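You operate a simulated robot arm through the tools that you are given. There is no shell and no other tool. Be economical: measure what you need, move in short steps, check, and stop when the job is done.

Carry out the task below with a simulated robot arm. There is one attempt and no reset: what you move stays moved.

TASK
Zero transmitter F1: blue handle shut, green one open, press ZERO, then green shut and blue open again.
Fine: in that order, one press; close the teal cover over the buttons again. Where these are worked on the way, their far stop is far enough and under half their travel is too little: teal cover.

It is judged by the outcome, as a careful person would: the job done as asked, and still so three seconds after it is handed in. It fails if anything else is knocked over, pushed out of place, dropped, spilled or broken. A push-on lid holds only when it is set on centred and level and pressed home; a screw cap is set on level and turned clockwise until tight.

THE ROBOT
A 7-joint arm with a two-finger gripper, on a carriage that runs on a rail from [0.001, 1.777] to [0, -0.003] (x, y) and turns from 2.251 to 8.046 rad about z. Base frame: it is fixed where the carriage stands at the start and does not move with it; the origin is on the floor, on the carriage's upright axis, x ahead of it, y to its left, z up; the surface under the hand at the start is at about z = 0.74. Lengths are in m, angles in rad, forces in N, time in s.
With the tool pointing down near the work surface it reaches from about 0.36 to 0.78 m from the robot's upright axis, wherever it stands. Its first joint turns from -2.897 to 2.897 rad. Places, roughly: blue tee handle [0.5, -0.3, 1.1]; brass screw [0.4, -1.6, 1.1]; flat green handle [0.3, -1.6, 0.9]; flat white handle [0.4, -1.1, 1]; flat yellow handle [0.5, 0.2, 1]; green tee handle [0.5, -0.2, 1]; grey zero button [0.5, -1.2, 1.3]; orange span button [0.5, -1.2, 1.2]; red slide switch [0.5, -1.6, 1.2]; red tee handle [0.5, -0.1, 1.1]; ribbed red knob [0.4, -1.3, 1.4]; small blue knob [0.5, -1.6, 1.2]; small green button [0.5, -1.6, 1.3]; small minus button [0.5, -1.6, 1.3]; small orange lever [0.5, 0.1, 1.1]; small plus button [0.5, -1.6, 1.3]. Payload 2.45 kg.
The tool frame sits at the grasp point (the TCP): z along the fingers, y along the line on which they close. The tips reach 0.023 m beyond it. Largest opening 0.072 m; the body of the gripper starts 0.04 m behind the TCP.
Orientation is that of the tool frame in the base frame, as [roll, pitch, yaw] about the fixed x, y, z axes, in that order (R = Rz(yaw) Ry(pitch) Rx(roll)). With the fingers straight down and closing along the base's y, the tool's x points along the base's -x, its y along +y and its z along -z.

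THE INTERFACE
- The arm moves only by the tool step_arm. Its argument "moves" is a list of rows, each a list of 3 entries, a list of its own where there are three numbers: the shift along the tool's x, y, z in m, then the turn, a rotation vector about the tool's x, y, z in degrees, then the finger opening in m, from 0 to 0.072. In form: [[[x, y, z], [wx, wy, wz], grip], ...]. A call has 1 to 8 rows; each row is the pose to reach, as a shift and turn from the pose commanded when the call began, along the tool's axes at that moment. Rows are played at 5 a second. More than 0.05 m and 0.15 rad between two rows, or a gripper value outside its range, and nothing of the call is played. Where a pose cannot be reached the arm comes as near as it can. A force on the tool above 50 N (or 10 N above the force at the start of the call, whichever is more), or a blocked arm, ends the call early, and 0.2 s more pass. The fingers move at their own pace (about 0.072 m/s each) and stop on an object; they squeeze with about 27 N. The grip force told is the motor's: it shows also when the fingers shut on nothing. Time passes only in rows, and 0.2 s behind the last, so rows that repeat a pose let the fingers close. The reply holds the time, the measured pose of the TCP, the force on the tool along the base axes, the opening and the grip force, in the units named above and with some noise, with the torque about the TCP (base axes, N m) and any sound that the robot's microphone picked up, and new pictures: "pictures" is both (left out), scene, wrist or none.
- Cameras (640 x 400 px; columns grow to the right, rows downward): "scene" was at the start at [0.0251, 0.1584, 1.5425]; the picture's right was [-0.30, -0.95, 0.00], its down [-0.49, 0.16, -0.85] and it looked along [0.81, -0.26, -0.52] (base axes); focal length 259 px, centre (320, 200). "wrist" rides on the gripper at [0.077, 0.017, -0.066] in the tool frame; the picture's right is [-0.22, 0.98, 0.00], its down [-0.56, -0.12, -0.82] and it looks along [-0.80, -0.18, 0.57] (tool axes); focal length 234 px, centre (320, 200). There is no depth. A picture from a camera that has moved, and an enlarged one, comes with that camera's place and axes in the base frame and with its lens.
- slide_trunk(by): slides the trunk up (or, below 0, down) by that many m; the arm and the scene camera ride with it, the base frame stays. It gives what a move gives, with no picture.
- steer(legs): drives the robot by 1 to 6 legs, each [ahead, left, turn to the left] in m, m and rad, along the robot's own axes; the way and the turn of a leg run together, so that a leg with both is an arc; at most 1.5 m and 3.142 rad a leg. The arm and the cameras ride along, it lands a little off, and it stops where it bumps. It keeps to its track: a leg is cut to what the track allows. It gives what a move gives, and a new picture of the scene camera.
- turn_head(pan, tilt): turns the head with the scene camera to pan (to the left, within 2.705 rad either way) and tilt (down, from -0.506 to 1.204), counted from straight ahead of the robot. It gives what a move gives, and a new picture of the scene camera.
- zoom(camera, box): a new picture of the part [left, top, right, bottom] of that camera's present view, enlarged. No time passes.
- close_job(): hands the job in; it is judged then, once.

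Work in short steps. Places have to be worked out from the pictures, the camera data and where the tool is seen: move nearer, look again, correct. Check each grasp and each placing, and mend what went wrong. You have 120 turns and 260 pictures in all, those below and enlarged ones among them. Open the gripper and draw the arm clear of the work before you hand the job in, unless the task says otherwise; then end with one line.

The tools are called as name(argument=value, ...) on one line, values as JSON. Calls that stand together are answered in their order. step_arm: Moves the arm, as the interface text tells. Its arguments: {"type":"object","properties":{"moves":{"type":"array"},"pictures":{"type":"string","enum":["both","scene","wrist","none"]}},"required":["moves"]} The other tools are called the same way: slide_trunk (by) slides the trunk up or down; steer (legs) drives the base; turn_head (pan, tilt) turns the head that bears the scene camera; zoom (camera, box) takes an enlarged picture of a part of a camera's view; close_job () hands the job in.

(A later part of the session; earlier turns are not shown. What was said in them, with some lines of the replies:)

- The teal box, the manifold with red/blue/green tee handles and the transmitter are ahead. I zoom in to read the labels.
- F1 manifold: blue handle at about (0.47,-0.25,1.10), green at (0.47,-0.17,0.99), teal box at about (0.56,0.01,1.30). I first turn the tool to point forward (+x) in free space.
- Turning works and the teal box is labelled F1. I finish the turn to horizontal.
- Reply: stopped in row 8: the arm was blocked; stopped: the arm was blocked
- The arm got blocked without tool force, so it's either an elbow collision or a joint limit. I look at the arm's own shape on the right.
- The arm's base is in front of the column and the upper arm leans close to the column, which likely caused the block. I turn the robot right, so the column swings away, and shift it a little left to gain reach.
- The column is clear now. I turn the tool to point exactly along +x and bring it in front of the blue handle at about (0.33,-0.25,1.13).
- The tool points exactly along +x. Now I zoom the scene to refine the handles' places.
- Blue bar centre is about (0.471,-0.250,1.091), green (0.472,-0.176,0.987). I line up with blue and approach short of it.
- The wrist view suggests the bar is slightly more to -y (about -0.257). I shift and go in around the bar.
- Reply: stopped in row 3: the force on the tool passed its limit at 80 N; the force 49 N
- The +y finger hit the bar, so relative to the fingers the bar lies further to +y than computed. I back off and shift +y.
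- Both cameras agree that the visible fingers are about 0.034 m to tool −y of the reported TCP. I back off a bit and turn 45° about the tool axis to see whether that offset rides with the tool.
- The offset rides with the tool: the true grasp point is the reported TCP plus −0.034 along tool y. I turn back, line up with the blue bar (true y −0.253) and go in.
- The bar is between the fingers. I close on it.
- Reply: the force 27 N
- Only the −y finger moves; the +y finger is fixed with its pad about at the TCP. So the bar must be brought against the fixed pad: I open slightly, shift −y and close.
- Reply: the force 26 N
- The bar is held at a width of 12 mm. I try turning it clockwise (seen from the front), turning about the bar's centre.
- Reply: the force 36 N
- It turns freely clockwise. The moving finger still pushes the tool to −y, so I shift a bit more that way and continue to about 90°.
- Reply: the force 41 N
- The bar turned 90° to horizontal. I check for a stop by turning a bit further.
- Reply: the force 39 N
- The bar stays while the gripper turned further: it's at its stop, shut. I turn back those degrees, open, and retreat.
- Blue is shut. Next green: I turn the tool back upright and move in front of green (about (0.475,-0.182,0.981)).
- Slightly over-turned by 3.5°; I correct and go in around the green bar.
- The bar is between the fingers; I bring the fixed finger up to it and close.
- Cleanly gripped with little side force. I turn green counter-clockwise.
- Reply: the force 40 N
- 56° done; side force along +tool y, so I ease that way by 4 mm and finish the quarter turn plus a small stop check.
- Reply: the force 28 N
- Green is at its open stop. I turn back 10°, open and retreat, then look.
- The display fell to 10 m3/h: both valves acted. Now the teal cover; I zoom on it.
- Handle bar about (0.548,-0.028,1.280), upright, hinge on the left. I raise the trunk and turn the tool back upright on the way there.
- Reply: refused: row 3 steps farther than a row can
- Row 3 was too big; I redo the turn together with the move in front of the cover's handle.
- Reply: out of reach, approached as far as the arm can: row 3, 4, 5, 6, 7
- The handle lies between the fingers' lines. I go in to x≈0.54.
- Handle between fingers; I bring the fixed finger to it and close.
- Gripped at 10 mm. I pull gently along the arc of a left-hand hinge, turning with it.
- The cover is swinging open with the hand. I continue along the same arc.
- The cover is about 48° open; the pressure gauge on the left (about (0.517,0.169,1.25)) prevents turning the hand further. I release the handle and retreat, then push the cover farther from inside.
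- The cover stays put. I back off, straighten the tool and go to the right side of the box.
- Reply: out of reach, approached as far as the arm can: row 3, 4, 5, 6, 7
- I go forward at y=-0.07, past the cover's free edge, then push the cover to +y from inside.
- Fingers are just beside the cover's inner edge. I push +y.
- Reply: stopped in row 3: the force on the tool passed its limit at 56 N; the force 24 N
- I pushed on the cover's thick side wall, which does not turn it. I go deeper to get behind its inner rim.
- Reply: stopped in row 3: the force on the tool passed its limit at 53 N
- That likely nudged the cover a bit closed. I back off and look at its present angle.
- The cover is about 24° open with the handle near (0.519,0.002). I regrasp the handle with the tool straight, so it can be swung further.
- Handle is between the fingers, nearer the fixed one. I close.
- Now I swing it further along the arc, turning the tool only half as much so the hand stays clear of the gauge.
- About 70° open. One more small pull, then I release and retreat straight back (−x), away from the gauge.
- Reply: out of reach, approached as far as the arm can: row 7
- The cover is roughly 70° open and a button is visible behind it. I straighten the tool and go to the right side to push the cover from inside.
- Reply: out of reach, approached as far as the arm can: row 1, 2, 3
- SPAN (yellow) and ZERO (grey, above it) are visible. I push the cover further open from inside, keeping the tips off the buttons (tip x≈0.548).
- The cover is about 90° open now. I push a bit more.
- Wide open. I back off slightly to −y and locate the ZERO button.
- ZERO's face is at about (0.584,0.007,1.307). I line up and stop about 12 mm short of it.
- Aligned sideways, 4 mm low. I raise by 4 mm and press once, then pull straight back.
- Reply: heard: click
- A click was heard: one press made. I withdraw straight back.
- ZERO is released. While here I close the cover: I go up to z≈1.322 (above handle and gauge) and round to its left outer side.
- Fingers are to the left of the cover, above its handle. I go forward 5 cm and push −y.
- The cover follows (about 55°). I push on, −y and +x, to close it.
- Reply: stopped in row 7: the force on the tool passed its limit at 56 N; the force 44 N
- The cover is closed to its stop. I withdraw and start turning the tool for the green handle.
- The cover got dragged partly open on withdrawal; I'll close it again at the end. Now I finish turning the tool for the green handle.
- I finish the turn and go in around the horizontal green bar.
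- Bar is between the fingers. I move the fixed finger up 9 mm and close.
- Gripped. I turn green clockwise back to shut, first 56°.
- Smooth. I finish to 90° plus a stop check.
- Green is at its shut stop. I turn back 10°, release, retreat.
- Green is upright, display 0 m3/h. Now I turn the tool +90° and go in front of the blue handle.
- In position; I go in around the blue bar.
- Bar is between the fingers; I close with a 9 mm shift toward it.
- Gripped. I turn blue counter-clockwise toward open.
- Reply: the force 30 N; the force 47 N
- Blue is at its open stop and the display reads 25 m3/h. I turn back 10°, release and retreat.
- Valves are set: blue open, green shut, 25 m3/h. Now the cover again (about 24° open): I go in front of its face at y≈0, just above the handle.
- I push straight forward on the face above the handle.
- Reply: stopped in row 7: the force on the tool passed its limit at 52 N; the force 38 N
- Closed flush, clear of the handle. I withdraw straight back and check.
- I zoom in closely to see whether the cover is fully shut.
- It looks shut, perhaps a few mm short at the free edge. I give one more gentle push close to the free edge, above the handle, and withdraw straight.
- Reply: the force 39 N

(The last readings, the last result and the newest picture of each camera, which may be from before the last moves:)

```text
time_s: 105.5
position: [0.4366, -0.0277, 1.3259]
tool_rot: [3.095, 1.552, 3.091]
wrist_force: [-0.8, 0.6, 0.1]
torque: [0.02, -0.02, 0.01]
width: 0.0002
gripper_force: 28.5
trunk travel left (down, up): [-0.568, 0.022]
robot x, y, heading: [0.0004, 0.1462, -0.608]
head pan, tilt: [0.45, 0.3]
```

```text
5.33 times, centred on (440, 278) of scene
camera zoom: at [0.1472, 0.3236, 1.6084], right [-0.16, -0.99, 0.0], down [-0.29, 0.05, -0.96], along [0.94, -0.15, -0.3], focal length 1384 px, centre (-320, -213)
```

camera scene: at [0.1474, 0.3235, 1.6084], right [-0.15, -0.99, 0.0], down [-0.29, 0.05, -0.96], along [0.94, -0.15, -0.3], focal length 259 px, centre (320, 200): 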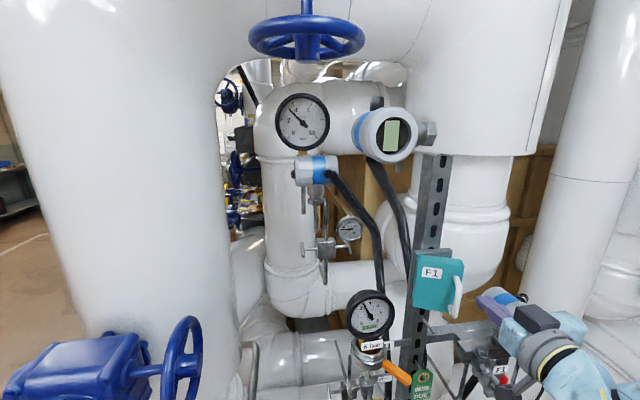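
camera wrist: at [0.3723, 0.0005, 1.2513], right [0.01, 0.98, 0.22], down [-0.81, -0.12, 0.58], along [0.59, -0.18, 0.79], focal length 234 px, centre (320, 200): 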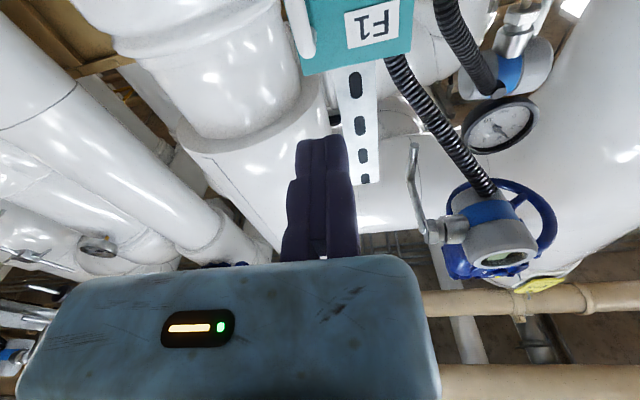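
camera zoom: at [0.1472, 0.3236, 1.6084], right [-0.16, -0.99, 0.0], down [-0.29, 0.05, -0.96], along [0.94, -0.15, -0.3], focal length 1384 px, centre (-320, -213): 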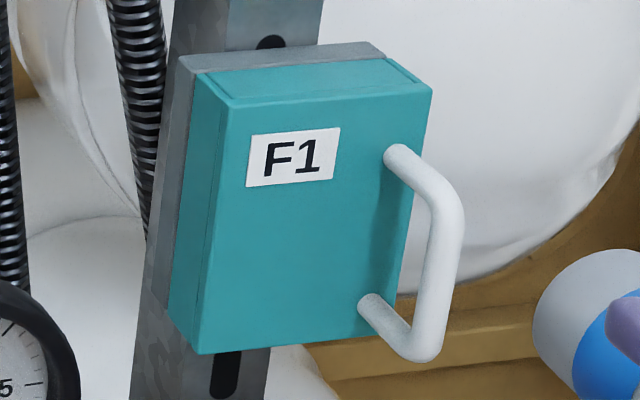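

The cover rests in exactly the same place: it is closed. I draw the arm clear, open the gripper and take a last look.

step_arm(moves=[[[0, -0.03, -0.02], [0, 0, 0], 0.0], [[-0.01, -0.07, -0.04], [0, 0, 0], 0.02], [[-0.02, -0.11, -0.06], [0, 0, 0], 0.05], [[-0.03, -0.15, -0.08], [0, 0, 0], 0.072], [[-0.03, -0.18, -0.08], [0, 0, 0], 0.072]], pictures="scene")

zoom(camera="scene", box=[400, 240, 600, 400])

```text
time_s: 106.7
position: [0.3583, -0.2057, 1.3574]
tool_rot: [3.066, 1.551, 3.06]
wrist_force: [-0.6, -0.1, -0.4]
torque: [0.02, 0.03, -0.01]
width: 0.0724
gripper_force: 0.0
trunk travel left (down, up): [-0.568, 0.022]
robot x, y, heading: [0.0018, 0.1515, -0.608]
head pan, tilt: [0.45, 0.3]
camera scene: at [0.1471, 0.3233, 1.6085], right [-0.16, -0.99, 0.0], down [-0.29, 0.05, -0.96], along [0.94, -0.15, -0.3], focal length 259 px, centre (320, 200)
```

scene: 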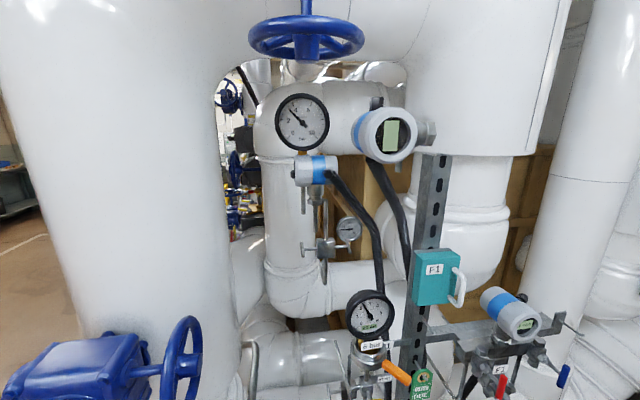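

```text
2.50 times, centred on (500, 320) of scene
camera zoom: at [0.1471, 0.3233, 1.6085], right [-0.16, -0.99, 0.0], down [-0.29, 0.05, -0.96], along [0.94, -0.15, -0.3], focal length 648 px, centre (-130, -100)
```

zoom: 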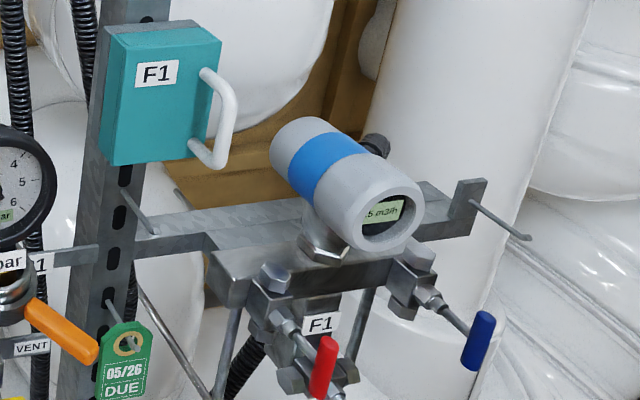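

Everything is in its end state and the arm is clear, so I hand the job in.

close_job()

```text
The job is handed in.
```

F1 is zeroed and handed in: I shut blue, opened green, pressed ZERO once (one click, display then 0 m3/h), shut green and reopened blue (display now 25 m3/h), and the teal cover is closed again.
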